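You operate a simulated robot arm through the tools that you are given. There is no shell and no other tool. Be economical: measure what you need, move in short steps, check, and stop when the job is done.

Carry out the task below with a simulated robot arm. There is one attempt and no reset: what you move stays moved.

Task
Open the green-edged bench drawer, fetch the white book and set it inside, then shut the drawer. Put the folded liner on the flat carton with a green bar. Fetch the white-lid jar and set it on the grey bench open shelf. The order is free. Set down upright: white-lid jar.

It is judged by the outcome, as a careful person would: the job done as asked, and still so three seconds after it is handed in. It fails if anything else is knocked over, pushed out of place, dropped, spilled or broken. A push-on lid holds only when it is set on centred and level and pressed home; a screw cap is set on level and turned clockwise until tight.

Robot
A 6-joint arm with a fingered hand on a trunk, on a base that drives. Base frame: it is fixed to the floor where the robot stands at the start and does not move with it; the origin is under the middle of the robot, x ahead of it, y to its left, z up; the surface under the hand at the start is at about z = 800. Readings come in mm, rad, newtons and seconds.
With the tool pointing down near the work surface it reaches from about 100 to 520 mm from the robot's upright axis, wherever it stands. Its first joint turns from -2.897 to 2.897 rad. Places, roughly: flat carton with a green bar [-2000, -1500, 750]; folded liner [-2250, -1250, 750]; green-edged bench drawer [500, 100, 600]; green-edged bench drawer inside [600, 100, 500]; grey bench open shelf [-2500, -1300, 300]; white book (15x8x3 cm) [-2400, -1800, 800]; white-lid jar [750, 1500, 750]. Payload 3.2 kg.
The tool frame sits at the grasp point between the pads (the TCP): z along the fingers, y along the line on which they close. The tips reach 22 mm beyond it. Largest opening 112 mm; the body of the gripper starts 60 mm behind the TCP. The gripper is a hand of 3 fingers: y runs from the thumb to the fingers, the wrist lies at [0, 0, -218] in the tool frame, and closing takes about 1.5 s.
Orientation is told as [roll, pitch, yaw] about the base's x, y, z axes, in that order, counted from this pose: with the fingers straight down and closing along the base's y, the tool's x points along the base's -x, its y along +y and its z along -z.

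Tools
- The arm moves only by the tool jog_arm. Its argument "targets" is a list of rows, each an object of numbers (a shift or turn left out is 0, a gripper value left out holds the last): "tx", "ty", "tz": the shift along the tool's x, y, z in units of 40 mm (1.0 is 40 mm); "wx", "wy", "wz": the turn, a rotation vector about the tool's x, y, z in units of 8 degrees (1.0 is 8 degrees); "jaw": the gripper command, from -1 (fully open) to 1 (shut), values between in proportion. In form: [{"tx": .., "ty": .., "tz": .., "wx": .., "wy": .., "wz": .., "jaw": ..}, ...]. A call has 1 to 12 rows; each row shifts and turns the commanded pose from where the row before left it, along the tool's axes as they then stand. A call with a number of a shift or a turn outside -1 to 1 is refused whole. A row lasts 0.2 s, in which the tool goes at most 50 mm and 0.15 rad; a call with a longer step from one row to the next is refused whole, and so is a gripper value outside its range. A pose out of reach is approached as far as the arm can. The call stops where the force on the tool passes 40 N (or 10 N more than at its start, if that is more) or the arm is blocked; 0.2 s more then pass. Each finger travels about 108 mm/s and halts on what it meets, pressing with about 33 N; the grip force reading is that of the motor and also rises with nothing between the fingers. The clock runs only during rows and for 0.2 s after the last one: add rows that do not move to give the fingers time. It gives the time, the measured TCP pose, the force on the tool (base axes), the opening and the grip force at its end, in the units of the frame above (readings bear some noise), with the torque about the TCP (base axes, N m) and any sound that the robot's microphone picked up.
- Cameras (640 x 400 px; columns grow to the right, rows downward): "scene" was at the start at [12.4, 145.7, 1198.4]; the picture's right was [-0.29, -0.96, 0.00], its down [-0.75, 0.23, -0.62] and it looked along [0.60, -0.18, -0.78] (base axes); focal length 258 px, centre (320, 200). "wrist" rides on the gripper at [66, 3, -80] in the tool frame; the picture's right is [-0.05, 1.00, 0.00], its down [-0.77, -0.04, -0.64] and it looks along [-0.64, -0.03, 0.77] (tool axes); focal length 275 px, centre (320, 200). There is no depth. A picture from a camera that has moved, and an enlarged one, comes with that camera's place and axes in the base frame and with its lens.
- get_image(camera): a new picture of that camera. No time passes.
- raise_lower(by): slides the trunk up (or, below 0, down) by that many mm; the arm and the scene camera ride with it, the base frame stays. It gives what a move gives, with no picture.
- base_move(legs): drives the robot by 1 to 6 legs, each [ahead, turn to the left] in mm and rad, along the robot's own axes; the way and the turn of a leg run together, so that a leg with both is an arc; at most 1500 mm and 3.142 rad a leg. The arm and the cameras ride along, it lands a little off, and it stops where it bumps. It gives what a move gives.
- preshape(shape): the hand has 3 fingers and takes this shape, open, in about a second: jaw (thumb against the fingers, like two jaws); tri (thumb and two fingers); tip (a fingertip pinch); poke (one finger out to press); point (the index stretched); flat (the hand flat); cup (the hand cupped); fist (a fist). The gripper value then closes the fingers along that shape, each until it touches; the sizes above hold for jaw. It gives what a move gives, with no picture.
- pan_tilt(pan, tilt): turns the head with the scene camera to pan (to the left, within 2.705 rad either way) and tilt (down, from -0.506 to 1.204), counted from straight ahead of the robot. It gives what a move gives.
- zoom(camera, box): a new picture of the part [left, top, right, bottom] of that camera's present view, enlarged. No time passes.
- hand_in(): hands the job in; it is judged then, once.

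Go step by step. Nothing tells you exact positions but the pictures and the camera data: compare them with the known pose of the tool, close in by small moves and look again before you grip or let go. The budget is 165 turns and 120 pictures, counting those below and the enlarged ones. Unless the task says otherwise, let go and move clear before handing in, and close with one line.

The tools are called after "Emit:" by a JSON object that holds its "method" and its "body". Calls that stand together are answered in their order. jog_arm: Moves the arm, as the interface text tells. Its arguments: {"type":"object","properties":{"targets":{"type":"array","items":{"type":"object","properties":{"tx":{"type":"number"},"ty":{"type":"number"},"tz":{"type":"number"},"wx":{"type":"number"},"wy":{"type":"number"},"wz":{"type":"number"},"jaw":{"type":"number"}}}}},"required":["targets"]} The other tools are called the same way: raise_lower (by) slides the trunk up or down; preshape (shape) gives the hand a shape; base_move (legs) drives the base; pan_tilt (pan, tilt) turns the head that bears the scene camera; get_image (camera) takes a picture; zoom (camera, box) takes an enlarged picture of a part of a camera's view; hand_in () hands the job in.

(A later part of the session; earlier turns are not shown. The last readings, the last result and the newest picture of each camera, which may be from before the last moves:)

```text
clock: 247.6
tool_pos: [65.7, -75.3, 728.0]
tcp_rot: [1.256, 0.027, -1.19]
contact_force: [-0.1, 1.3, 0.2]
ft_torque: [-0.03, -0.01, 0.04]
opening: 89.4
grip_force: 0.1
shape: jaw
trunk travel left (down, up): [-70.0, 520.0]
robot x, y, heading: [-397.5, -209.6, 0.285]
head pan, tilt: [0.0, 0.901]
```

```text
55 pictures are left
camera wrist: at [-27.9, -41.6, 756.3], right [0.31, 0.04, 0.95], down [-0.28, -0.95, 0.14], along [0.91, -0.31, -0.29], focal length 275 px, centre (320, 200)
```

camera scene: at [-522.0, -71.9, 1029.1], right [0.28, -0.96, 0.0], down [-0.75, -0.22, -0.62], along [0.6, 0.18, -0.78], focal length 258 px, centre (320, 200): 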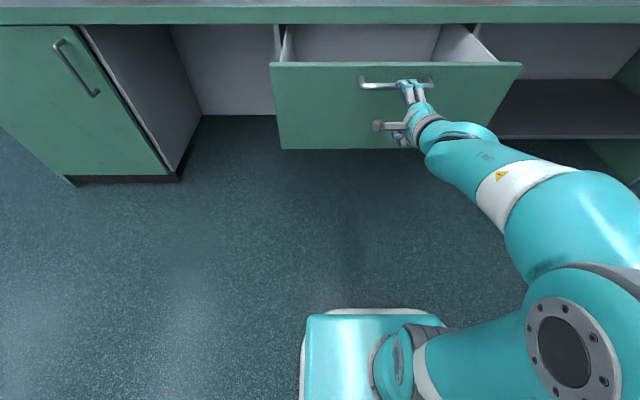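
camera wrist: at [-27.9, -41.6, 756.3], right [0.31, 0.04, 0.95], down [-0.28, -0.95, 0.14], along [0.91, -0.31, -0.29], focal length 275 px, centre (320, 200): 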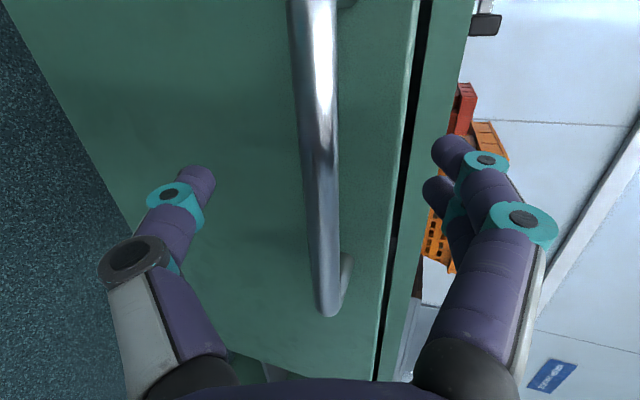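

Emit:
{"method": "jog_arm", "body": {"targets": [{"jaw": 1}, {}, {}, {}, {}, {}, {}]}}

Emit:
{"method": "base_move", "body": {"legs": [[200, 0.008]]}}

Emit:
{"method": "get_image", "body": {"camera": "scene"}}

```text
clock: 249.2
tool_pos: [67.1, -74.4, 727.0]
tcp_rot: [1.257, 0.028, -1.188]
contact_force: [0.0, 0.0, 0.8]
ft_torque: [-0.05, 0.02, 0.01]
opening: 9.5
grip_force: 33.0
shape: jaw
trunk travel left (down, up): [-70.0, 520.0]
robot x, y, heading: [-401.6, -209.6, 0.287]
head pan, tilt: [0.0, 0.901]
```

```text
clock: 250.8
tool_pos: [258.1, -15.4, 728.0]
tcp_rot: [1.257, 0.034, -1.181]
contact_force: [10.2, -36.5, 3.9]
ft_torque: [-0.11, -0.08, -0.54]
opening: 9.7
grip_force: 33.3
shape: jaw
trunk travel left (down, up): [-70.0, 520.0]
robot x, y, heading: [-204.7, -152.3, 0.29]
head pan, tilt: [0.0, 0.901]
```

```text
54 pictures are left
camera scene: at [-237.9, 9.0, 1029.6], right [0.29, -0.96, 0.0], down [-0.75, -0.22, -0.62], along [0.59, 0.18, -0.78], focal length 258 px, centre (320, 200)
```

scene: 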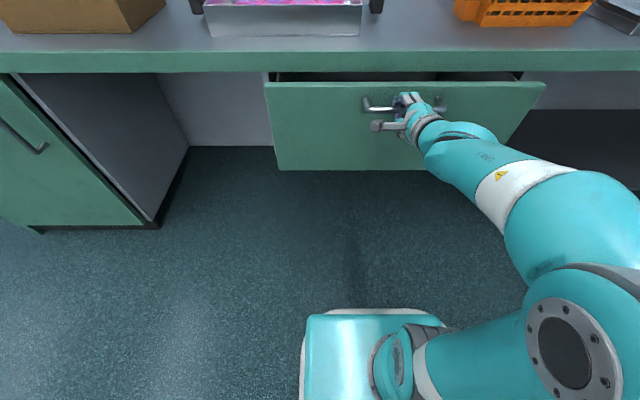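

Emit:
{"method": "jog_arm", "body": {"targets": [{"tx": -0.15}, {}]}}

Emit:
{"method": "base_move", "body": {"legs": [[72, 0]]}}

Emit:
{"method": "zoom", "body": {"camera": "scene", "box": [240, 30, 560, 230]}}

```text
clock: 251.4
tool_pos: [260.4, -17.3, 727.2]
tcp_rot: [1.257, 0.029, -1.18]
contact_force: [-3.5, 8.5, 2.5]
ft_torque: [0.04, -0.01, 0.17]
opening: 9.4
grip_force: 33.7
shape: jaw
trunk travel left (down, up): [-70.0, 520.0]
robot x, y, heading: [-209.4, -150.9, 0.295]
head pan, tilt: [0.0, 0.901]
```

```text
clock: 252.5
tool_pos: [320.7, 1.6, 728.3]
tcp_rot: [1.26, 0.028, -1.179]
contact_force: [-17.5, 0.9, 3.3]
ft_torque: [0.04, 0.09, 0.09]
opening: 13.7
grip_force: 32.6
shape: jaw
trunk travel left (down, up): [-70.0, 520.0]
robot x, y, heading: [-145.0, -130.0, 0.296]
head pan, tilt: [0.0, 0.901]
stopped in leg 1: the force on the tool passed its limit at 52 N (the readings are from after the stop); the commanded pose is now the measured one
```

```text
2.00 times, centred on (400, 130) of scene
camera zoom: at [-179.2, 30.9, 1029.0], right [0.29, -0.96, 0.0], down [-0.75, -0.23, -0.62], along [0.6, 0.18, -0.78], focal length 515 px, centre (160, 340)
```

zoom: 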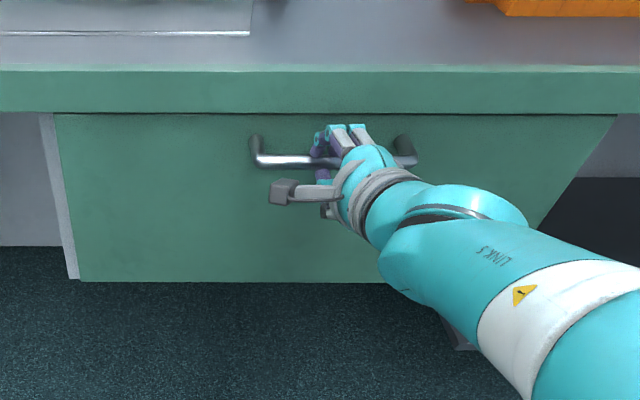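

The drawer is shut. I release the handle and back away, then check.

Emit:
{"method": "jog_arm", "body": {"targets": [{"jaw": -0.3}, {}, {}, {}, {}]}}

Emit:
{"method": "base_move", "body": {"legs": [[-350, 0]]}}

Emit:
{"method": "get_image", "body": {"camera": "scene"}}

```text
clock: 253.7
tool_pos: [320.0, 1.2, 726.8]
tcp_rot: [1.257, 0.03, -1.18]
contact_force: [-0.2, -0.8, 0.1]
ft_torque: [-0.02, 0.01, -0.03]
opening: 72.5
grip_force: 0.2
shape: jaw
trunk travel left (down, up): [-70.0, 520.0]
robot x, y, heading: [-146.4, -137.2, 0.298]
head pan, tilt: [0.0, 0.901]
```

```text
clock: 256.0
tool_pos: [-17.9, -101.9, 727.6]
tcp_rot: [1.256, 0.029, -1.175]
contact_force: [-0.4, -0.8, -0.3]
ft_torque: [0.01, 0.0, 0.02]
opening: 72.5
grip_force: 0.0
shape: jaw
trunk travel left (down, up): [-70.0, 520.0]
robot x, y, heading: [-483.5, -237.6, 0.299]
head pan, tilt: [0.0, 0.901]
```

```text
52 pictures are left
camera scene: at [-516.8, -73.3, 1029.1], right [0.3, -0.96, 0.0], down [-0.75, -0.23, -0.62], along [0.59, 0.18, -0.78], focal length 258 px, centre (320, 200)
```

scene: 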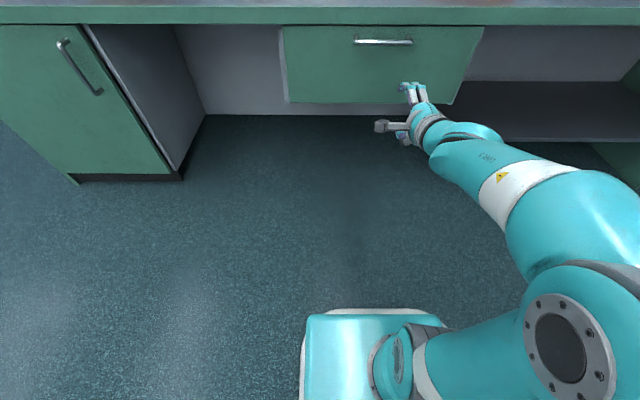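

The drawer is shut. Now the jar: I restore the hand to pointing down, drive to the left end of the bench and look.

Emit:
{"method": "jog_arm", "body": {"targets": [{"wx": 1}, {"wx": 1}, {"wx": 1}, {"wx": 1}, {"wx": 1}, {"wx": 1}, {"wx": 1}, {"wx": 1}, {"wx": 1}, {"jaw": -1, "ty": -0.8}, {"ty": -0.8}, {}]}}

Emit:
{"method": "jog_arm", "body": {"targets": [{"wz": -1}, {"wz": -1}, {"wz": -1}, {"wz": -1}, {"wz": -1}, {"wz": -1}, {"wz": -1}, {"wz": -1}, {"wz": -1}, {"wz": -1}, {"wz": -0.6}, {}]}}

Emit:
{"method": "base_move", "body": {"legs": [[0, 1.342], [1500, 0], [384, 0], [0, -1.344]]}}

Emit:
{"method": "raise_lower", "body": {"by": 200}}

Emit:
{"method": "pan_tilt", "body": {"pan": -0.3, "tilt": 0.4}}

Emit:
{"method": "get_image", "body": {"camera": "scene"}}

```text
clock: 258.6
tool_pos: [-80.7, -117.8, 717.9]
tcp_rot: [0.139, 0.045, -1.137]
contact_force: [0.1, -0.1, -1.3]
ft_torque: [0.01, -0.03, -0.02]
opening: 111.8
grip_force: 0.0
shape: jaw
out of reach, approached as far as the arm can: row 1, 2
trunk travel left (down, up): [-70.0, 520.0]
robot x, y, heading: [-481.5, -241.1, 0.296]
head pan, tilt: [0.0, 0.901]
```

```text
clock: 261.2
tool_pos: [-77.0, -119.4, 716.8]
tcp_rot: [0.059, -0.134, 0.338]
contact_force: [-0.2, -0.2, 0.5]
ft_torque: [-0.01, 0.02, 0.01]
opening: 112.1
grip_force: 0.0
shape: jaw
trunk travel left (down, up): [-70.0, 520.0]
robot x, y, heading: [-482.0, -238.7, 0.299]
head pan, tilt: [0.0, 0.901]
```

```text
clock: 277.1
tool_pos: [-220.6, 1727.5, 717.2]
tcp_rot: [0.059, -0.135, 0.336]
contact_force: [0.0, -0.1, -0.5]
ft_torque: [-0.03, 0.0, 0.0]
opening: 111.9
grip_force: 0.2
shape: jaw
trunk travel left (down, up): [-70.0, 520.0]
robot x, y, heading: [-624.0, 1606.7, 0.299]
head pan, tilt: [0.0, 0.901]
```

```text
clock: 279.3
tool_pos: [-221.9, 1727.4, 917.4]
tcp_rot: [0.059, -0.135, 0.337]
contact_force: [0.5, -0.3, 0.2]
ft_torque: [0.0, 0.02, 0.01]
opening: 111.7
grip_force: 0.0
shape: jaw
trunk travel left (down, up): [-270.0, 320.0]
robot x, y, heading: [-625.9, 1611.2, 0.3]
head pan, tilt: [0.0, 0.901]
```

```text
clock: 280.2
tool_pos: [-221.9, 1727.1, 918.9]
tcp_rot: [0.06, -0.135, 0.337]
contact_force: [0.8, 0.0, -1.1]
ft_torque: [-0.02, -0.01, 0.03]
opening: 111.9
grip_force: 0.1
shape: jaw
trunk travel left (down, up): [-270.0, 320.0]
robot x, y, heading: [-624.2, 1608.0, 0.301]
head pan, tilt: [-0.3, 0.4]
```

```text
51 pictures are left
camera scene: at [-639.6, 1750.8, 1272.0], right [0.0, -1.0, 0.0], down [-0.39, 0.0, -0.92], along [0.92, 0.0, -0.39], focal length 258 px, centre (320, 200)
```

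scene: 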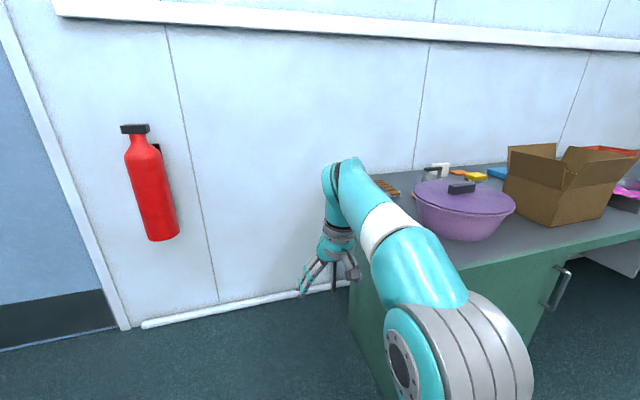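

The jar is hidden behind my arm. To fit between bench end and wall I'll back in and then turn to face along the bench.

Emit:
{"method": "raise_lower", "body": {"by": 120}}

Emit:
{"method": "base_move", "body": {"legs": [[0, 3.138], [-960, 0], [0, 1.573]]}}

Emit:
{"method": "pan_tilt", "body": {"pan": 0.5, "tilt": 0.6}}

Emit:
{"method": "get_image", "body": {"camera": "scene"}}

```text
clock: 281.8
tool_pos: [-221.9, 1727.8, 1037.5]
tcp_rot: [0.057, -0.133, 0.336]
contact_force: [-0.4, -0.2, -0.1]
ft_torque: [-0.04, -0.03, -0.01]
opening: 111.8
grip_force: 0.2
shape: jaw
trunk travel left (down, up): [-390.0, 200.0]
robot x, y, heading: [-623.7, 1607.1, 0.305]
head pan, tilt: [-0.3, 0.4]
```

```text
clock: 297.9
tool_pos: [398.2, 1491.3, 1037.5]
tcp_rot: [0.059, -0.135, -1.235]
contact_force: [-1.4, 0.3, -0.2]
ft_torque: [-0.01, 0.0, 0.03]
opening: 111.9
grip_force: 0.1
shape: jaw
trunk travel left (down, up): [-390.0, 200.0]
robot x, y, heading: [281.4, 1897.3, -1.275]
head pan, tilt: [-0.3, 0.4]
```

```text
clock: 299.0
tool_pos: [400.8, 1493.3, 1038.3]
tcp_rot: [0.06, -0.134, -1.237]
contact_force: [0.2, 0.4, -0.8]
ft_torque: [-0.06, -0.02, 0.01]
opening: 111.9
grip_force: 0.1
shape: jaw
trunk travel left (down, up): [-390.0, 200.0]
robot x, y, heading: [279.6, 1894.4, -1.273]
head pan, tilt: [0.499, 0.6]
```

```text
50 pictures are left
camera scene: at [485.0, 1943.2, 1373.9], right [-0.7, -0.72, 0.0], down [-0.4, 0.39, -0.83], along [0.59, -0.58, -0.56], focal length 258 px, centre (320, 200)
```

scene: 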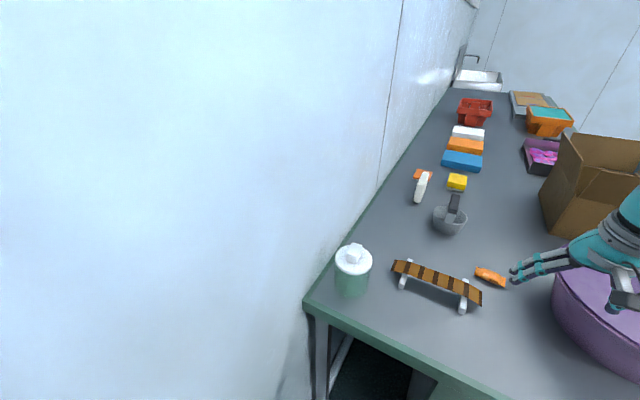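

The jar stands at about [745, 1573] in the back corner by the bench end, with a free approach from my side. I'll move up 90 mm, level and turn the hand, and bring it near.

Emit:
{"method": "base_move", "body": {"legs": [[90, 0]]}}

Emit:
{"method": "jog_arm", "body": {"targets": [{"wx": 0.42, "wy": 0.9}, {"wz": -1}, {"wz": -1}, {"wz": -1}, {"wz": -1}, {"wz": -1}, {"wz": -1}, {"wz": -1}, {"wz": -1}, {"wz": -0.86}, {}]}}

```text
clock: 300.1
tool_pos: [426.4, 1406.4, 1038.6]
tcp_rot: [0.059, -0.134, -1.233]
contact_force: [-0.3, -0.3, -0.8]
ft_torque: [0.0, 0.01, 0.02]
opening: 112.0
grip_force: 0.0
shape: jaw
trunk travel left (down, up): [-390.0, 200.0]
robot x, y, heading: [307.6, 1812.2, -1.27]
head pan, tilt: [0.499, 0.6]
```

```text
clock: 302.5
tool_pos: [510.6, 1474.7, 948.2]
tcp_rot: [-0.016, 0.0, -0.001]
contact_force: [0.0, -0.1, 0.1]
ft_torque: [0.0, 0.0, -0.02]
opening: 111.8
grip_force: 0.2
shape: jaw
out of reach, approached as far as the arm can: row 6, 7, 8, 9, 10
trunk travel left (down, up): [-390.0, 200.0]
robot x, y, heading: [311.5, 1810.8, -1.268]
head pan, tilt: [0.499, 0.6]
```

Emit:
{"method": "jog_arm", "body": {"targets": [{"tx": -0.76, "ty": 0.59}, {"tx": -0.76, "ty": 0.59}, {"tx": -0.76, "ty": 0.59}, {"tx": -0.76, "ty": 0.59}, {"tx": -0.76, "ty": 0.59}, {"tx": -0.76, "ty": 0.59}, {"tx": -0.76, "ty": 0.59}, {"tz": 0.8}, {"tz": 0.7}, {}]}}

Emit:
{"method": "get_image", "body": {"camera": "wrist"}}

```text
clock: 304.4
tool_pos: [720.2, 1642.3, 916.8]
tcp_rot: [-0.014, -0.018, -0.001]
contact_force: [-13.3, 3.0, 30.4]
ft_torque: [-1.85, -0.34, -0.81]
opening: 111.8
grip_force: 0.0
shape: jaw
trunk travel left (down, up): [-390.0, 200.0]
robot x, y, heading: [308.9, 1813.0, -1.273]
head pan, tilt: [0.499, 0.6]
stopped in row 9: the force on the tool passed its limit at 54 N (the readings are from after the stop); the commanded pose is now the measured one
```

```text
49 pictures are left
camera wrist: at [651.9, 1646.7, 995.3], right [0.05, 1.0, -0.01], down [0.76, -0.03, 0.65], along [0.65, -0.04, -0.76], focal length 275 px, centre (320, 200)
```

wrist: 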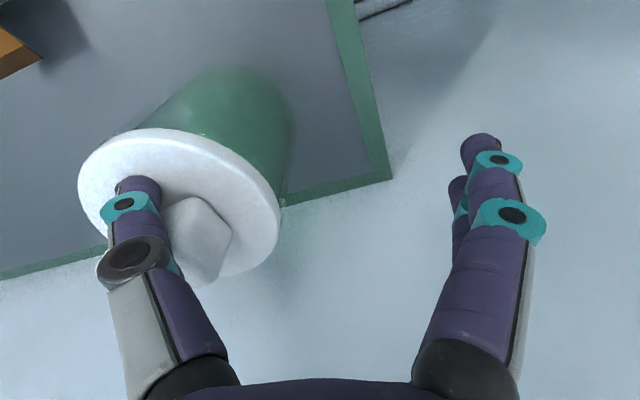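

A finger landed on the jar's lid because the moves counted from the measured pose. I lift straight up at once and look.

Emit:
{"method": "jog_arm", "body": {"targets": [{"tz": -0.5}, {"tz": -0.8}, {}]}}

Emit:
{"method": "get_image", "body": {"camera": "wrist"}}

Emit:
{"method": "get_image", "body": {"camera": "scene"}}

```text
clock: 305.2
tool_pos: [722.3, 1642.3, 964.5]
tcp_rot: [-0.012, -0.011, 0.005]
contact_force: [-0.1, -0.8, 0.7]
ft_torque: [0.0, -0.02, -0.02]
opening: 111.7
grip_force: 0.0
shape: jaw
trunk travel left (down, up): [-390.0, 200.0]
robot x, y, heading: [306.4, 1813.0, -1.267]
head pan, tilt: [0.499, 0.6]
```

```text
48 pictures are left
camera wrist: at [654.4, 1646.0, 1043.9], right [0.04, 1.0, -0.01], down [0.76, -0.03, 0.64], along [0.64, -0.04, -0.76], focal length 275 px, centre (320, 200)
```

wrist: 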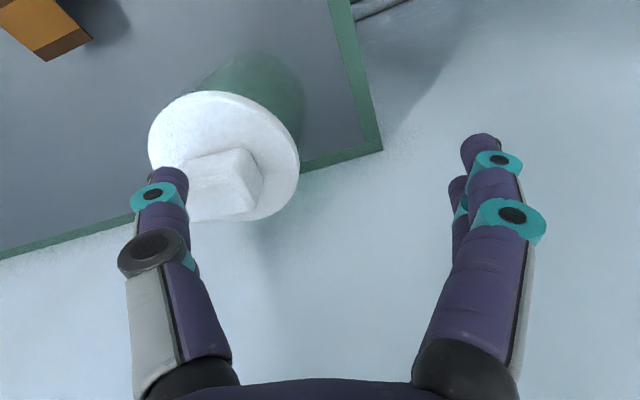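

```text
47 pictures are left
camera scene: at [511.3, 1858.0, 1373.8], right [-0.7, -0.72, 0.0], down [-0.4, 0.39, -0.83], along [0.59, -0.58, -0.56], focal length 258 px, centre (320, 200)
```

scene: 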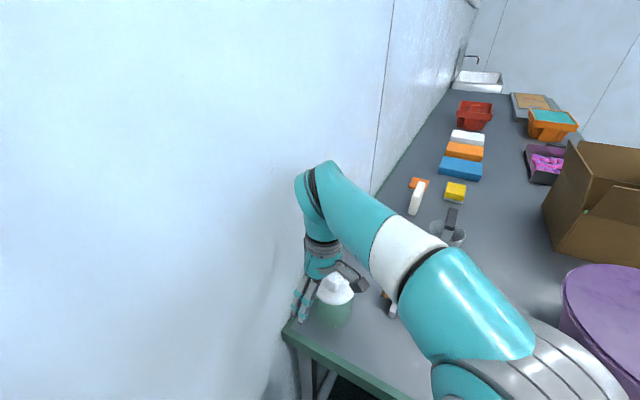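

The jar is still upright: its lid is about 93 mm wide at z≈895, axis near [741, 1580]. I'll back up 90 mm, go higher, and tip the hand nearly horizontal before approaching the jar's body from the side.

Emit:
{"method": "base_move", "body": {"legs": [[-90, 0]]}}

Emit:
{"method": "jog_arm", "body": {"targets": [{"tz": -0.8}, {"tz": -0.8}, {"ty": -0.7, "tx": 0.3}, {"ty": -0.7, "tx": 0.3}, {"ty": -0.7, "tx": 0.3}, {"ty": -0.7, "tx": 0.3}, {}]}}

Emit:
{"method": "jog_arm", "body": {"targets": [{"wy": -1}, {"wy": -1}, {"wy": -1}, {"wy": -1}, {"wy": -1}, {"wy": -1}, {"wy": -1}, {"wy": -1}, {"wy": -0.75}, {}]}}

```text
clock: 306.3
tool_pos: [695.7, 1729.4, 964.4]
tcp_rot: [-0.012, -0.009, 0.003]
contact_force: [1.0, 0.0, -0.2]
ft_torque: [0.02, 0.0, -0.02]
opening: 112.0
grip_force: 0.1
shape: jaw
trunk travel left (down, up): [-390.0, 200.0]
robot x, y, heading: [280.6, 1900.4, -1.263]
head pan, tilt: [0.499, 0.6]
```

```text
clock: 307.9
tool_pos: [647.5, 1617.5, 1031.4]
tcp_rot: [-0.009, -0.011, 0.003]
contact_force: [0.4, 0.6, -0.1]
ft_torque: [0.03, -0.03, 0.0]
opening: 111.7
grip_force: 0.1
shape: jaw
trunk travel left (down, up): [-390.0, 200.0]
robot x, y, heading: [279.8, 1901.6, -1.268]
head pan, tilt: [0.499, 0.6]
```

```text
clock: 310.1
tool_pos: [719.9, 1696.1, 1133.7]
tcp_rot: [-0.025, -1.221, 0.016]
contact_force: [0.2, 0.0, 0.0]
ft_torque: [0.02, 0.0, -0.02]
opening: 111.9
grip_force: 0.1
shape: jaw
out of reach, approached as far as the arm can: row 6, 7, 8, 9
trunk travel left (down, up): [-390.0, 200.0]
robot x, y, heading: [278.9, 1901.2, -1.273]
head pan, tilt: [0.499, 0.6]
```

Emit:
{"method": "jog_arm", "body": {"targets": [{"ty": -0.725, "tz": -0.36, "tx": 0.13}, {"ty": -0.725, "tz": -0.36, "tx": 0.13}, {"ty": -0.725, "tz": -0.36, "tx": 0.13}, {"ty": -0.725, "tz": -0.36, "tx": 0.13}, {}]}}

```text
clock: 311.3
tool_pos: [699.1, 1620.6, 1198.1]
tcp_rot: [-0.028, -1.227, 0.025]
contact_force: [0.7, 0.0, -0.6]
ft_torque: [0.01, 0.03, 0.03]
opening: 111.8
grip_force: 0.1
shape: jaw
out of reach, approached as far as the arm can: row 1, 2, 3, 4
trunk travel left (down, up): [-390.0, 200.0]
robot x, y, heading: [279.5, 1901.4, -1.272]
head pan, tilt: [0.499, 0.6]
```

Emit:
{"method": "base_move", "body": {"legs": [[-80, 0]]}}

Emit:
{"method": "jog_arm", "body": {"targets": [{"ty": -0.73, "tz": -0.12, "tx": 0.5}, {"ty": -0.73, "tz": -0.12, "tx": 0.5}, {"ty": -0.73, "tz": -0.12, "tx": 0.5}, {"ty": -0.73, "tz": -0.12, "tx": 0.5}, {}]}}

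```text
clock: 312.4
tool_pos: [675.7, 1698.4, 1197.0]
tcp_rot: [-0.027, -1.227, 0.024]
contact_force: [0.3, 0.4, -0.1]
ft_torque: [-0.04, -0.01, -0.01]
opening: 111.9
grip_force: 0.1
shape: jaw
trunk travel left (down, up): [-390.0, 200.0]
robot x, y, heading: [258.3, 1978.4, -1.271]
head pan, tilt: [0.499, 0.6]
```

```text
clock: 313.6
tool_pos: [693.3, 1595.2, 1202.8]
tcp_rot: [-0.02, -1.228, 0.018]
contact_force: [0.3, -1.3, -0.6]
ft_torque: [-0.02, 0.02, 0.0]
opening: 111.9
grip_force: 0.0
shape: jaw
out of reach, approached as far as the arm can: row 1, 2, 3, 4
trunk travel left (down, up): [-390.0, 200.0]
robot x, y, heading: [257.5, 1974.1, -1.271]
head pan, tilt: [0.499, 0.6]
```

Pointing the hand radially should relieve the wrist. I'll turn it about the vertical toward the jar and see.

Emit:
{"method": "jog_arm", "body": {"targets": [{"wx": 0.94, "wz": 0.345}, {"wx": 0.94, "wz": 0.345}, {"wx": 0.94, "wz": 0.345}, {"wx": 0.94, "wz": 0.345}, {"wx": 0.94, "wz": 0.345}, {}]}}

```text
clock: 315.0
tool_pos: [692.9, 1595.6, 1205.9]
tcp_rot: [-0.005, -1.232, -0.697]
contact_force: [-1.1, -0.6, -0.3]
ft_torque: [-0.03, 0.01, -0.03]
opening: 112.1
grip_force: 0.1
shape: jaw
trunk travel left (down, up): [-390.0, 200.0]
robot x, y, heading: [256.8, 1972.3, -1.271]
head pan, tilt: [0.499, 0.6]
```

Emit:
{"method": "jog_arm", "body": {"targets": [{"tz": -0.5, "tx": 0.18, "ty": 0.23}, {"tz": -0.5, "tx": 0.18, "ty": 0.23}, {}]}}

Emit:
{"method": "raise_lower", "body": {"by": -250}}

Emit:
{"method": "get_image", "body": {"camera": "wrist"}}

Emit:
{"method": "get_image", "body": {"camera": "scene"}}

```text
clock: 315.8
tool_pos: [671.3, 1635.7, 1204.2]
tcp_rot: [-0.006, -1.231, -0.697]
contact_force: [-0.3, 0.7, 0.3]
ft_torque: [-0.02, -0.01, 0.02]
opening: 112.2
grip_force: 0.0
shape: jaw
trunk travel left (down, up): [-390.0, 200.0]
robot x, y, heading: [255.0, 1974.7, -1.272]
head pan, tilt: [0.499, 0.6]
```

```text
clock: 318.4
tool_pos: [672.7, 1637.4, 953.6]
tcp_rot: [-0.006, -1.231, -0.696]
contact_force: [-0.2, -0.3, -0.5]
ft_torque: [0.0, 0.0, 0.01]
opening: 112.2
grip_force: 0.1
shape: jaw
trunk travel left (down, up): [-140.0, 450.0]
robot x, y, heading: [255.9, 1970.4, -1.269]
head pan, tilt: [0.499, 0.6]
```

```text
46 pictures are left
camera wrist: at [599.4, 1703.1, 918.2], right [0.66, 0.75, 0.04], down [-0.28, 0.19, 0.94], along [0.7, -0.63, 0.34], focal length 275 px, centre (320, 200)
```

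wrist: 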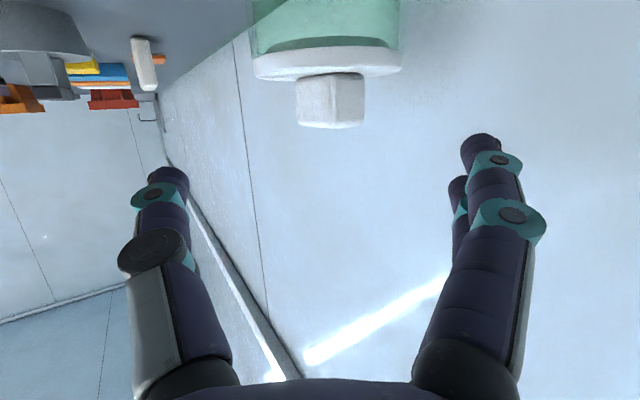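

```text
45 pictures are left
camera scene: at [460.8, 2021.6, 1123.9], right [-0.7, -0.72, 0.0], down [-0.4, 0.39, -0.83], along [0.59, -0.58, -0.56], focal length 258 px, centre (320, 200)
```

scene: 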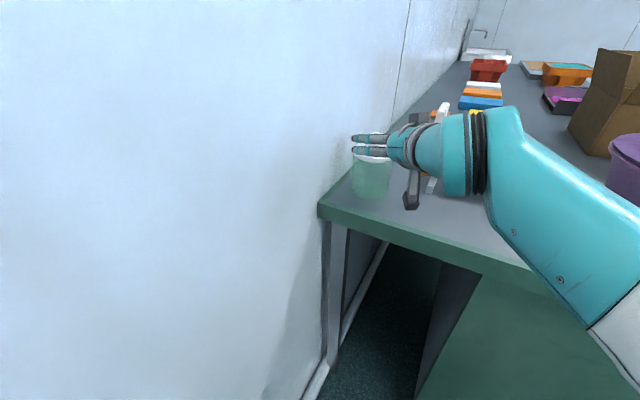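

The hand lines up with the jar. Its camera hangs low, so I tip the hand a little steeper, then lower to body height.

Emit:
{"method": "jog_arm", "body": {"targets": [{"wy": 0.55}, {"wy": 0.55}, {}]}}

Emit:
{"method": "raise_lower", "body": {"by": -80}}

Emit:
{"method": "get_image", "body": {"camera": "wrist"}}

Emit:
{"method": "get_image", "body": {"camera": "scene"}}

```text
clock: 319.2
tool_pos: [672.5, 1636.1, 954.7]
tcp_rot: [-0.003, -1.078, -0.698]
contact_force: [-0.9, 0.1, 0.0]
ft_torque: [0.01, 0.02, 0.0]
opening: 111.8
grip_force: 0.0
shape: jaw
trunk travel left (down, up): [-140.0, 450.0]
robot x, y, heading: [254.1, 1974.1, -1.275]
head pan, tilt: [0.499, 0.6]
```

```text
clock: 320.3
tool_pos: [672.5, 1636.8, 874.9]
tcp_rot: [-0.005, -1.08, -0.697]
contact_force: [0.3, -0.5, 0.3]
ft_torque: [-0.01, -0.04, 0.0]
opening: 111.8
grip_force: 0.1
shape: jaw
trunk travel left (down, up): [-60.0, 530.0]
robot x, y, heading: [254.1, 1974.9, -1.274]
head pan, tilt: [0.499, 0.6]
```

```text
44 pictures are left
camera wrist: at [595.9, 1705.7, 853.6], right [0.66, 0.75, 0.04], down [-0.17, 0.1, 0.98], along [0.73, -0.65, 0.19], focal length 275 px, centre (320, 200)
```

wrist: 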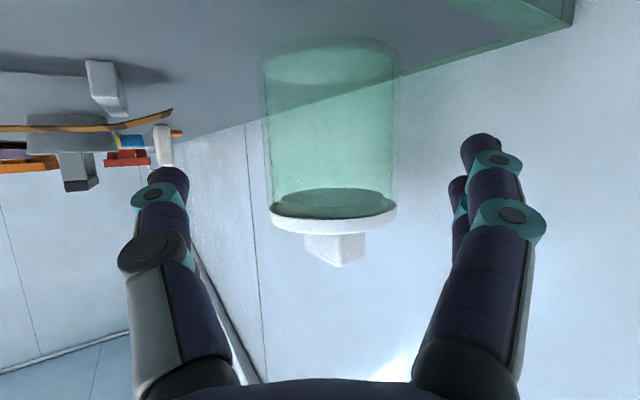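

```text
43 pictures are left
camera scene: at [460.8, 2021.6, 1043.8], right [-0.7, -0.72, 0.0], down [-0.4, 0.39, -0.83], along [0.59, -0.58, -0.56], focal length 258 px, centre (320, 200)
```

scene: 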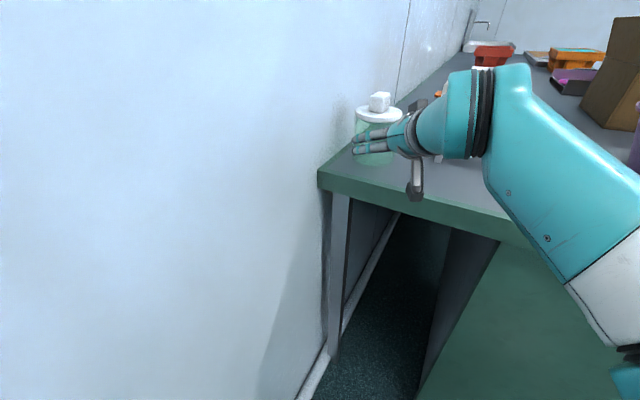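

Emit:
{"method": "jog_arm", "body": {"targets": [{"ty": 0.12}, {"tz": 0.68, "tx": -0.25}, {}]}}

Emit:
{"method": "get_image", "body": {"camera": "wrist"}}

```text
clock: 321.1
tool_pos: [698.2, 1620.1, 871.5]
tcp_rot: [-0.003, -1.079, -0.698]
contact_force: [-0.4, -0.9, 0.1]
ft_torque: [0.02, 0.06, 0.0]
opening: 111.8
grip_force: 0.1
shape: jaw
trunk travel left (down, up): [-60.0, 530.0]
robot x, y, heading: [256.3, 1976.5, -1.27]
head pan, tilt: [0.499, 0.6]
```

```text
42 pictures are left
camera wrist: at [621.2, 1689.4, 849.5], right [0.66, 0.75, 0.04], down [-0.17, 0.1, 0.98], along [0.73, -0.65, 0.19], focal length 275 px, centre (320, 200)
```

wrist: 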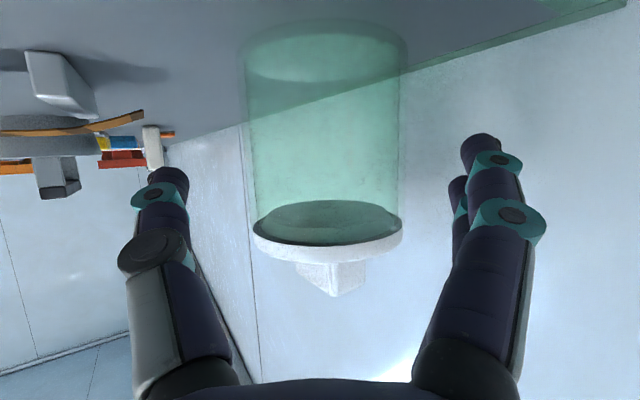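

Emit:
{"method": "jog_arm", "body": {"targets": [{"tz": 0.66, "tx": -0.25}, {"tz": 0.6, "tx": -0.22}, {}]}}

Emit:
{"method": "get_image", "body": {"camera": "wrist"}}

Emit:
{"method": "zoom", "body": {"camera": "scene", "box": [300, 60, 500, 220]}}

```text
clock: 321.9
tool_pos: [740.9, 1587.4, 863.1]
tcp_rot: [-0.005, -1.079, -0.699]
contact_force: [-0.8, 0.2, 0.8]
ft_torque: [0.03, -0.01, -0.03]
opening: 112.2
grip_force: 0.1
shape: jaw
trunk travel left (down, up): [-60.0, 530.0]
robot x, y, heading: [254.4, 1978.4, -1.27]
head pan, tilt: [0.499, 0.6]
```

```text
41 pictures are left
camera wrist: at [663.4, 1656.2, 843.1], right [0.66, 0.75, 0.04], down [-0.17, 0.1, 0.98], along [0.73, -0.65, 0.19], focal length 275 px, centre (320, 200)
```

wrist: 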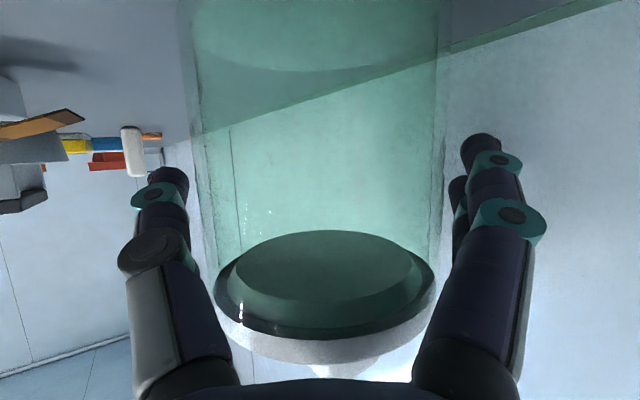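

```text
2.50 times, centred on (400, 140) of scene
camera zoom: at [460.9, 2021.6, 1043.8], right [-0.7, -0.72, 0.0], down [-0.4, 0.39, -0.83], along [0.59, -0.58, -0.56], focal length 644 px, centre (120, 350)
```

zoom: 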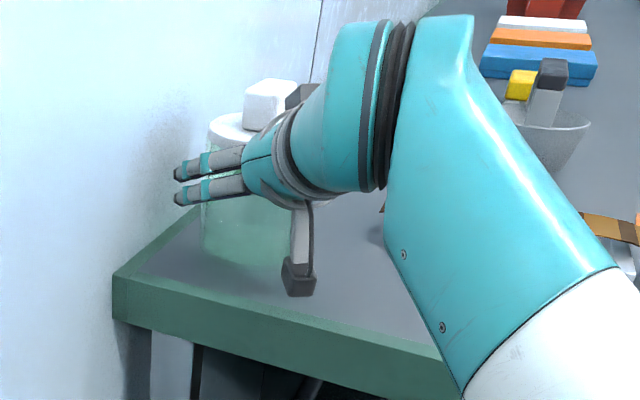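

The jar's body is between the fingers, below the lid. Closing.

Emit:
{"method": "jog_arm", "body": {"targets": [{"jaw": -0.6}, {"jaw": -0.2}, {"jaw": 0.2}, {}, {}, {}, {}]}}

Emit:
{"method": "get_image", "body": {"camera": "wrist"}}

```text
clock: 323.5
tool_pos: [739.1, 1586.0, 864.6]
tcp_rot: [-0.002, -1.079, -0.697]
contact_force: [0.2, -1.3, 0.1]
ft_torque: [0.08, -0.03, 0.0]
opening: 85.7
grip_force: 33.2
shape: jaw
trunk travel left (down, up): [-60.0, 530.0]
robot x, y, heading: [257.1, 1975.9, -1.27]
head pan, tilt: [0.499, 0.6]
```

```text
39 pictures are left
camera wrist: at [663.3, 1656.2, 843.0], right [0.66, 0.75, 0.04], down [-0.17, 0.1, 0.98], along [0.73, -0.65, 0.19], focal length 275 px, centre (320, 200)
```

wrist: 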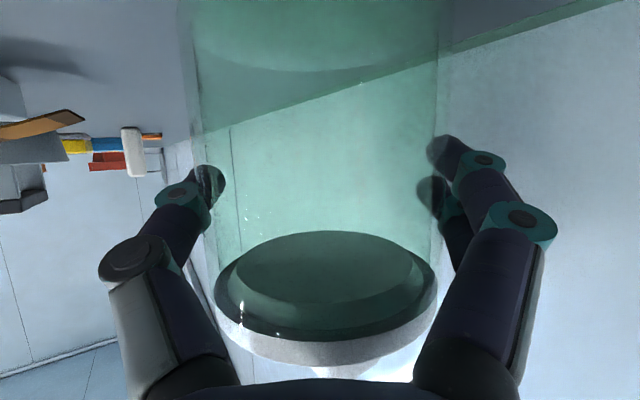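

Gripped at 86 mm. I lift straight up with the trunk and check the hold.

Emit:
{"method": "raise_lower", "body": {"by": 120}}

Emit:
{"method": "get_image", "body": {"camera": "wrist"}}

```text
clock: 325.0
tool_pos: [740.0, 1586.9, 983.6]
tcp_rot: [-0.004, -1.075, -0.697]
contact_force: [-0.2, -0.1, -4.7]
ft_torque: [0.02, 0.02, 0.0]
opening: 85.4
grip_force: 33.1
shape: jaw
trunk travel left (down, up): [-180.0, 410.0]
robot x, y, heading: [255.9, 1973.7, -1.275]
head pan, tilt: [0.499, 0.6]
```

```text
38 pictures are left
camera wrist: at [663.6, 1656.1, 962.7], right [0.66, 0.75, 0.04], down [-0.17, 0.1, 0.98], along [0.73, -0.65, 0.19], focal length 275 px, centre (320, 200)
```

wrist: 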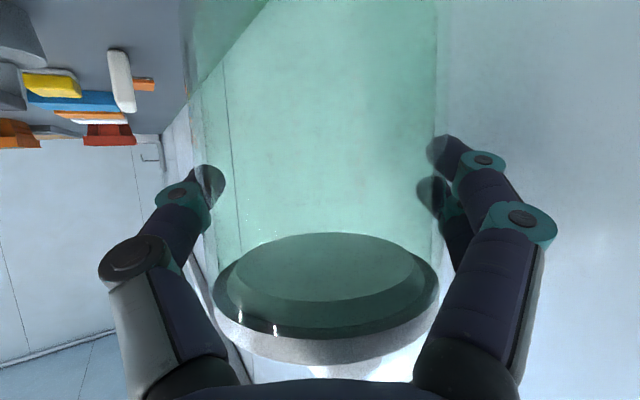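

Firmly held. I back out and carry the jar toward the far side of the grey bench, keeping wide of the trolley.

Emit:
{"method": "base_move", "body": {"legs": [[-400, 0], [0, -1.816], [1500, 0], [1316, 0]]}}

Emit:
{"method": "pan_tilt", "body": {"pan": 0.1, "tilt": 0.4}}

Emit:
{"method": "get_image", "body": {"camera": "scene"}}

```text
clock: 345.1
tool_pos: [-3177.3, 1940.0, 984.3]
tcp_rot: [-0.002, -1.077, -2.55]
contact_force: [-0.1, 0.8, -4.1]
ft_torque: [0.03, -0.03, 0.01]
opening: 85.5
grip_force: 32.5
shape: jaw
trunk travel left (down, up): [-180.0, 410.0]
robot x, y, heading: [-2669.5, 2296.0, -3.124]
head pan, tilt: [0.499, 0.6]
```

```text
clock: 346.0
tool_pos: [-3177.6, 1940.7, 985.2]
tcp_rot: [-0.003, -1.077, -2.551]
contact_force: [-0.1, 0.9, -5.2]
ft_torque: [-0.01, -0.05, 0.04]
opening: 85.3
grip_force: 33.1
shape: jaw
trunk travel left (down, up): [-180.0, 410.0]
robot x, y, heading: [-2668.9, 2294.7, -3.124]
head pan, tilt: [0.099, 0.4]
```

```text
37 pictures are left
camera scene: at [-2699.8, 2122.5, 1182.0], right [-0.12, 0.99, 0.0], down [0.39, 0.05, -0.92], along [-0.91, -0.11, -0.39], focal length 258 px, centre (320, 200)
```

scene: 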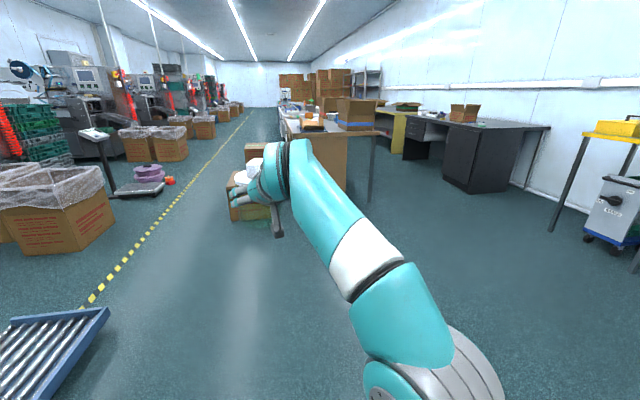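

Path is clear. Here in the open I swing the arm round to straight ahead, keeping the jar upright.

Emit:
{"method": "jog_arm", "body": {"targets": [{"ty": -0.915, "wx": 0.373, "wz": 0.199}, {"ty": -0.915, "wx": 0.373, "wz": 0.199}, {"ty": -0.915, "wx": 0.373, "wz": 0.199}, {"ty": -0.915, "wx": 0.373, "wz": 0.199}, {"ty": -0.915, "wx": 0.373, "wz": 0.199}, {"ty": -0.915, "wx": 0.373, "wz": 0.199}, {"ty": -0.915, "wx": 0.373, "wz": 0.199}, {"ty": -0.915, "wx": 0.373, "wz": 0.199}, {"ty": -0.915, "wx": 0.373, "wz": 0.199}, {"ty": -0.915, "wx": 0.373, "wz": 0.199}, {}]}}

Emit:
{"method": "base_move", "body": {"legs": [[0, 0.279], [1500, 0], [210, 0], [0, 1.571]]}}

```text
clock: 348.4
tool_pos: [-3293.1, 2283.1, 983.5]
tcp_rot: [-0.005, -1.078, -3.138]
contact_force: [0.0, -0.1, -4.0]
ft_torque: [-0.01, -0.02, -0.02]
opening: 85.5
grip_force: 32.4
shape: jaw
trunk travel left (down, up): [-180.0, 410.0]
robot x, y, heading: [-2672.9, 2294.2, -3.124]
head pan, tilt: [0.099, 0.4]
```

```text
clock: 361.9
tool_pos: [-4124.7, 1184.6, 982.9]
tcp_rot: [-0.006, -1.079, -1.281]
contact_force: [0.7, 0.1, -4.2]
ft_torque: [0.06, 0.02, -0.01]
opening: 85.3
grip_force: 33.4
shape: jaw
trunk travel left (down, up): [-180.0, 410.0]
robot x, y, heading: [-4314.6, 1779.0, -1.267]
head pan, tilt: [0.099, 0.4]
```

Emit:
{"method": "base_move", "body": {"legs": [[0, -0.02], [1500, 0], [1500, 0], [500, 0], [0, 1.584], [-100, 0]]}}

Emit:
{"method": "pan_tilt", "body": {"pan": -0.1, "tilt": 0.65}}

Emit:
{"method": "get_image", "body": {"camera": "scene"}}

```text
clock: 383.8
tool_pos: [-2794.9, -1382.3, 983.0]
tcp_rot: [-0.006, -1.078, 0.312]
contact_force: [0.4, 0.3, -5.3]
ft_torque: [-0.02, 0.04, -0.02]
opening: 85.0
grip_force: 33.4
shape: jaw
trunk travel left (down, up): [-180.0, 410.0]
robot x, y, heading: [-3382.8, -1584.7, 0.327]
head pan, tilt: [0.099, 0.4]
```

```text
clock: 384.6
tool_pos: [-2794.2, -1383.1, 983.1]
tcp_rot: [-0.006, -1.079, 0.313]
contact_force: [0.7, -0.6, -4.5]
ft_torque: [-0.01, 0.03, -0.03]
opening: 85.3
grip_force: 33.1
shape: jaw
trunk travel left (down, up): [-180.0, 410.0]
robot x, y, heading: [-3384.3, -1588.1, 0.332]
head pan, tilt: [-0.099, 0.649]
```

```text
36 pictures are left
camera scene: at [-3408.1, -1426.0, 1159.6], right [0.22, -0.97, 0.0], down [-0.59, -0.14, -0.8], along [0.78, 0.18, -0.6], focal length 258 px, centre (320, 200)
```

scene: 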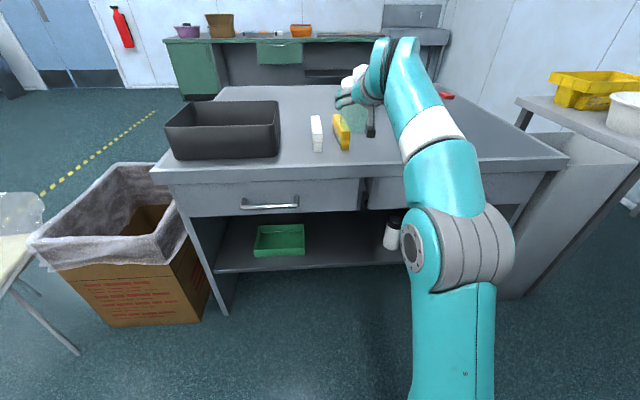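

I'm in front of the shelf. The free spot is between the green tray and the bottle (about l=515). I back a little and lower the jar in front of the bench.

Emit:
{"method": "base_move", "body": {"legs": [[0, -0.033], [-75, 0]]}}

Emit:
{"method": "raise_lower", "body": {"by": -178}}

Emit:
{"method": "jog_arm", "body": {"targets": [{"tz": 0.471, "tx": 0.882}, {"tz": 0.471, "tx": 0.882}, {"tz": 0.471, "tx": 0.882}, {"tz": 0.471, "tx": 0.882}, {"tz": 0.471, "tx": 0.882}, {"tz": 0.471, "tx": 0.882}, {}]}}

Emit:
{"method": "get_image", "body": {"camera": "scene"}}

```text
clock: 385.9
tool_pos: [-2857.0, -1423.5, 983.6]
tcp_rot: [-0.005, -1.078, 0.28]
contact_force: [-1.1, -0.3, -5.8]
ft_torque: [-0.02, 0.05, 0.0]
opening: 85.4
grip_force: 32.4
shape: jaw
trunk travel left (down, up): [-180.0, 410.0]
robot x, y, heading: [-3453.7, -1606.2, 0.297]
head pan, tilt: [-0.099, 0.649]
```

```text
clock: 387.9
tool_pos: [-2858.9, -1424.5, 804.8]
tcp_rot: [-0.006, -1.078, 0.279]
contact_force: [0.3, 0.8, -4.2]
ft_torque: [-0.01, 0.03, -0.02]
opening: 85.3
grip_force: 32.7
shape: jaw
trunk travel left (down, up): [-2.0, 588.0]
robot x, y, heading: [-3452.9, -1610.4, 0.29]
head pan, tilt: [-0.099, 0.649]
```

```text
clock: 389.5
tool_pos: [-2858.6, -1416.8, 578.6]
tcp_rot: [0.03, -1.075, 0.278]
contact_force: [-0.6, -0.5, -4.7]
ft_torque: [-0.05, 0.08, -0.02]
opening: 85.2
grip_force: 33.0
shape: jaw
out of reach, approached as far as the arm can: row 6
trunk travel left (down, up): [-2.0, 588.0]
robot x, y, heading: [-3454.3, -1608.5, 0.292]
head pan, tilt: [-0.099, 0.649]
```

```text
35 pictures are left
camera scene: at [-3473.1, -1446.4, 981.5], right [0.19, -0.98, 0.0], down [-0.59, -0.12, -0.8], along [0.78, 0.15, -0.6], focal length 258 px, centre (320, 200)
```

scene: 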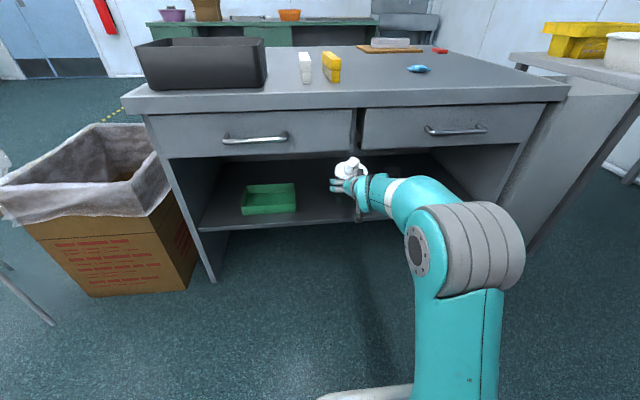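

Emit:
{"method": "jog_arm", "body": {"targets": [{"tz": 0.6, "tx": 0.245}, {"tz": 0.6, "tx": 0.245}, {"tz": 0.6, "tx": 0.245}, {}]}}

```text
clock: 390.5
tool_pos: [-2810.3, -1410.4, 504.8]
tcp_rot: [-0.004, -1.078, 0.277]
contact_force: [0.2, -0.6, -4.7]
ft_torque: [0.0, 0.06, -0.04]
opening: 85.1
grip_force: 33.4
shape: jaw
trunk travel left (down, up): [-2.0, 588.0]
robot x, y, heading: [-3450.8, -1606.9, 0.294]
head pan, tilt: [-0.099, 0.649]
```

Reaching further out lets me go lower. I continue forward and down, now under the drawers.

Emit:
{"method": "jog_arm", "body": {"targets": [{"tz": 0.6, "tx": 0.2}, {"tz": 0.6, "tx": 0.2}, {"tz": 0.5, "tx": 0.2}, {}]}}

Emit:
{"method": "get_image", "body": {"camera": "scene"}}

Emit:
{"method": "get_image", "body": {"camera": "wrist"}}

```text
clock: 391.5
tool_pos: [-2765.3, -1398.1, 451.2]
tcp_rot: [-0.006, -1.078, 0.279]
contact_force: [0.5, -0.2, -5.1]
ft_torque: [-0.03, 0.05, 0.01]
opening: 85.2
grip_force: 32.6
shape: jaw
trunk travel left (down, up): [-2.0, 588.0]
robot x, y, heading: [-3453.0, -1608.1, 0.296]
head pan, tilt: [-0.099, 0.649]
```

```text
34 pictures are left
camera scene: at [-3473.0, -1446.4, 981.5], right [0.19, -0.98, 0.0], down [-0.59, -0.12, -0.8], along [0.78, 0.15, -0.6], focal length 258 px, centre (320, 200)
```

scene: 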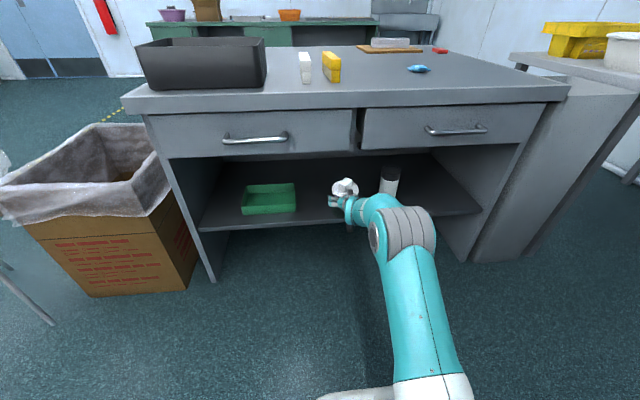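

```text
33 pictures are left
camera wrist: at [-2864.3, -1421.7, 430.1], right [-0.25, 0.97, 0.04], down [-0.18, -0.09, 0.98], along [0.95, 0.24, 0.19], focal length 275 px, centre (320, 200)
```

wrist: 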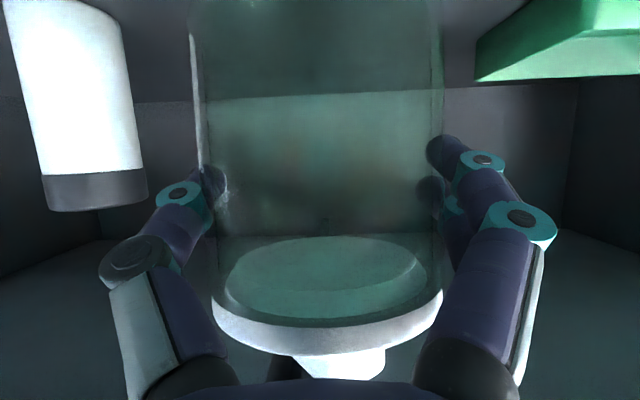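

The jar is under the drawers, between tray and bottle. I drive forward to bring it over the shelf.

Emit:
{"method": "base_move", "body": {"legs": [[125, 0]]}}

Emit:
{"method": "get_image", "body": {"camera": "wrist"}}

Emit:
{"method": "zoom", "body": {"camera": "scene", "box": [200, 120, 520, 320]}}

```text
clock: 392.8
tool_pos: [-2644.6, -1357.8, 451.9]
tcp_rot: [-0.004, -1.078, 0.283]
contact_force: [-0.2, 0.0, -5.0]
ft_torque: [-0.03, 0.05, -0.02]
opening: 85.2
grip_force: 33.1
shape: jaw
trunk travel left (down, up): [-2.0, 588.0]
robot x, y, heading: [-3332.2, -1575.0, 0.295]
head pan, tilt: [-0.099, 0.649]
```

```text
32 pictures are left
camera wrist: at [-2744.1, -1382.7, 430.3], right [-0.25, 0.97, 0.04], down [-0.18, -0.09, 0.98], along [0.95, 0.24, 0.19], focal length 275 px, centre (320, 200)
```

wrist: 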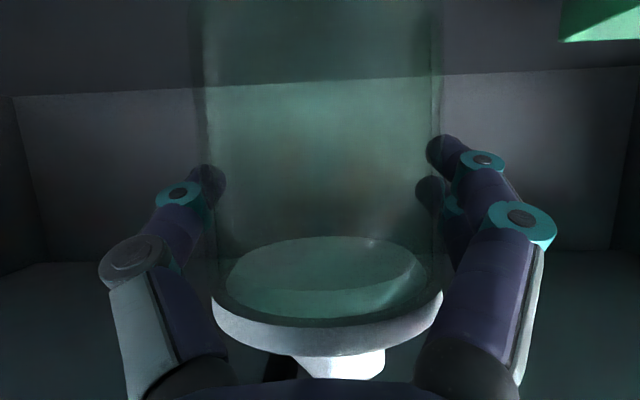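

```text
2.00 times, centred on (360, 220) of scene
camera zoom: at [-3352.5, -1409.8, 981.5], right [0.2, -0.98, 0.0], down [-0.59, -0.12, -0.8], along [0.78, 0.16, -0.6], focal length 515 px, centre (240, 160)
```

zoom: 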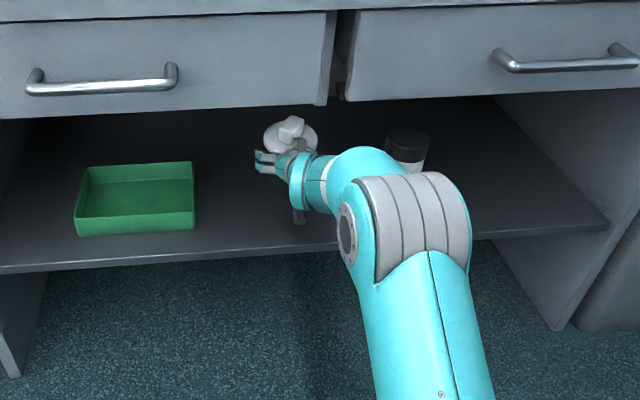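

Emit:
{"method": "jog_arm", "body": {"targets": [{"tz": 0.24, "tx": 0.44}, {"tz": 0.18, "tx": 0.33}, {}]}}

Emit:
{"method": "get_image", "body": {"camera": "wrist"}}

```text
clock: 393.6
tool_pos: [-2645.8, -1358.6, 416.9]
tcp_rot: [-0.004, -1.076, 0.284]
contact_force: [-0.1, -0.9, -5.0]
ft_torque: [-0.03, 0.05, -0.02]
opening: 85.2
grip_force: 33.4
shape: jaw
trunk travel left (down, up): [-2.0, 588.0]
robot x, y, heading: [-3330.3, -1568.8, 0.296]
head pan, tilt: [-0.099, 0.649]
```

```text
30 pictures are left
camera wrist: at [-2744.7, -1383.3, 394.8], right [-0.25, 0.97, 0.04], down [-0.18, -0.09, 0.98], along [0.95, 0.24, 0.19], focal length 275 px, centre (320, 200)
```

wrist: 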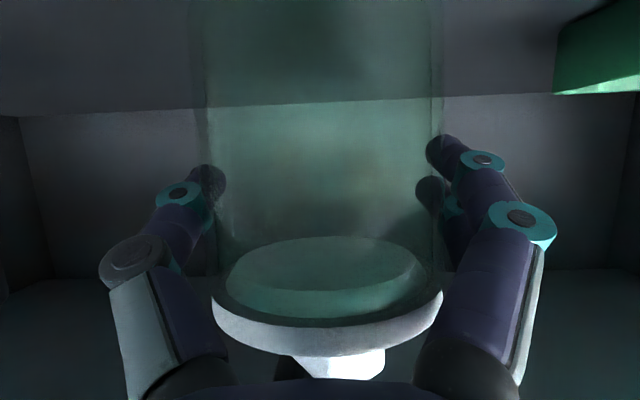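

Emit:
{"method": "jog_arm", "body": {"targets": [{"tz": 0.047, "tx": 0.088}, {"tz": 0.047, "tx": 0.088}, {}]}}

```text
clock: 394.4
tool_pos: [-2644.2, -1358.2, 407.4]
tcp_rot: [-0.006, -1.079, 0.282]
contact_force: [0.7, 0.1, -4.8]
ft_torque: [-0.07, 0.07, -0.01]
opening: 85.4
grip_force: 32.6
shape: jaw
trunk travel left (down, up): [-2.0, 588.0]
robot x, y, heading: [-3329.3, -1571.8, 0.295]
head pan, tilt: [-0.099, 0.649]
```

Emit:
{"method": "jog_arm", "body": {"targets": [{"tz": 0.047, "tx": 0.088}, {"tz": 0.047, "tx": 0.088}, {}]}}

Emit:
{"method": "get_image", "body": {"camera": "wrist"}}

```text
clock: 395.2
tool_pos: [-2643.4, -1358.7, 400.0]
tcp_rot: [-0.004, -1.079, 0.283]
contact_force: [-0.2, 0.7, -4.7]
ft_torque: [-0.05, 0.08, 0.01]
opening: 85.2
grip_force: 33.0
shape: jaw
trunk travel left (down, up): [-2.0, 588.0]
robot x, y, heading: [-3332.3, -1568.9, 0.297]
head pan, tilt: [-0.099, 0.649]
```

```text
29 pictures are left
camera wrist: at [-2743.7, -1382.7, 379.0], right [-0.25, 0.97, 0.04], down [-0.18, -0.09, 0.98], along [0.95, 0.24, 0.19], focal length 275 px, centre (320, 200)
```

wrist: 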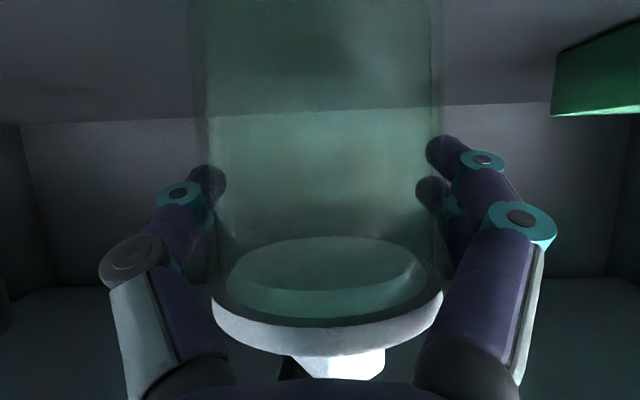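

Emit:
{"method": "jog_arm", "body": {"targets": [{"tz": 0.082, "tx": 0.154}, {"tz": 0.082, "tx": 0.154}, {"tz": 0.035, "tx": 0.066}, {}]}}

```text
clock: 396.2
tool_pos: [-2643.6, -1358.9, 385.1]
tcp_rot: [-0.005, -1.08, 0.281]
contact_force: [1.9, 1.4, 3.0]
ft_torque: [0.01, 0.12, 0.03]
opening: 85.6
grip_force: 33.2
shape: jaw
trunk travel left (down, up): [-2.0, 588.0]
robot x, y, heading: [-3334.2, -1569.3, 0.293]
head pan, tilt: [-0.099, 0.649]
```

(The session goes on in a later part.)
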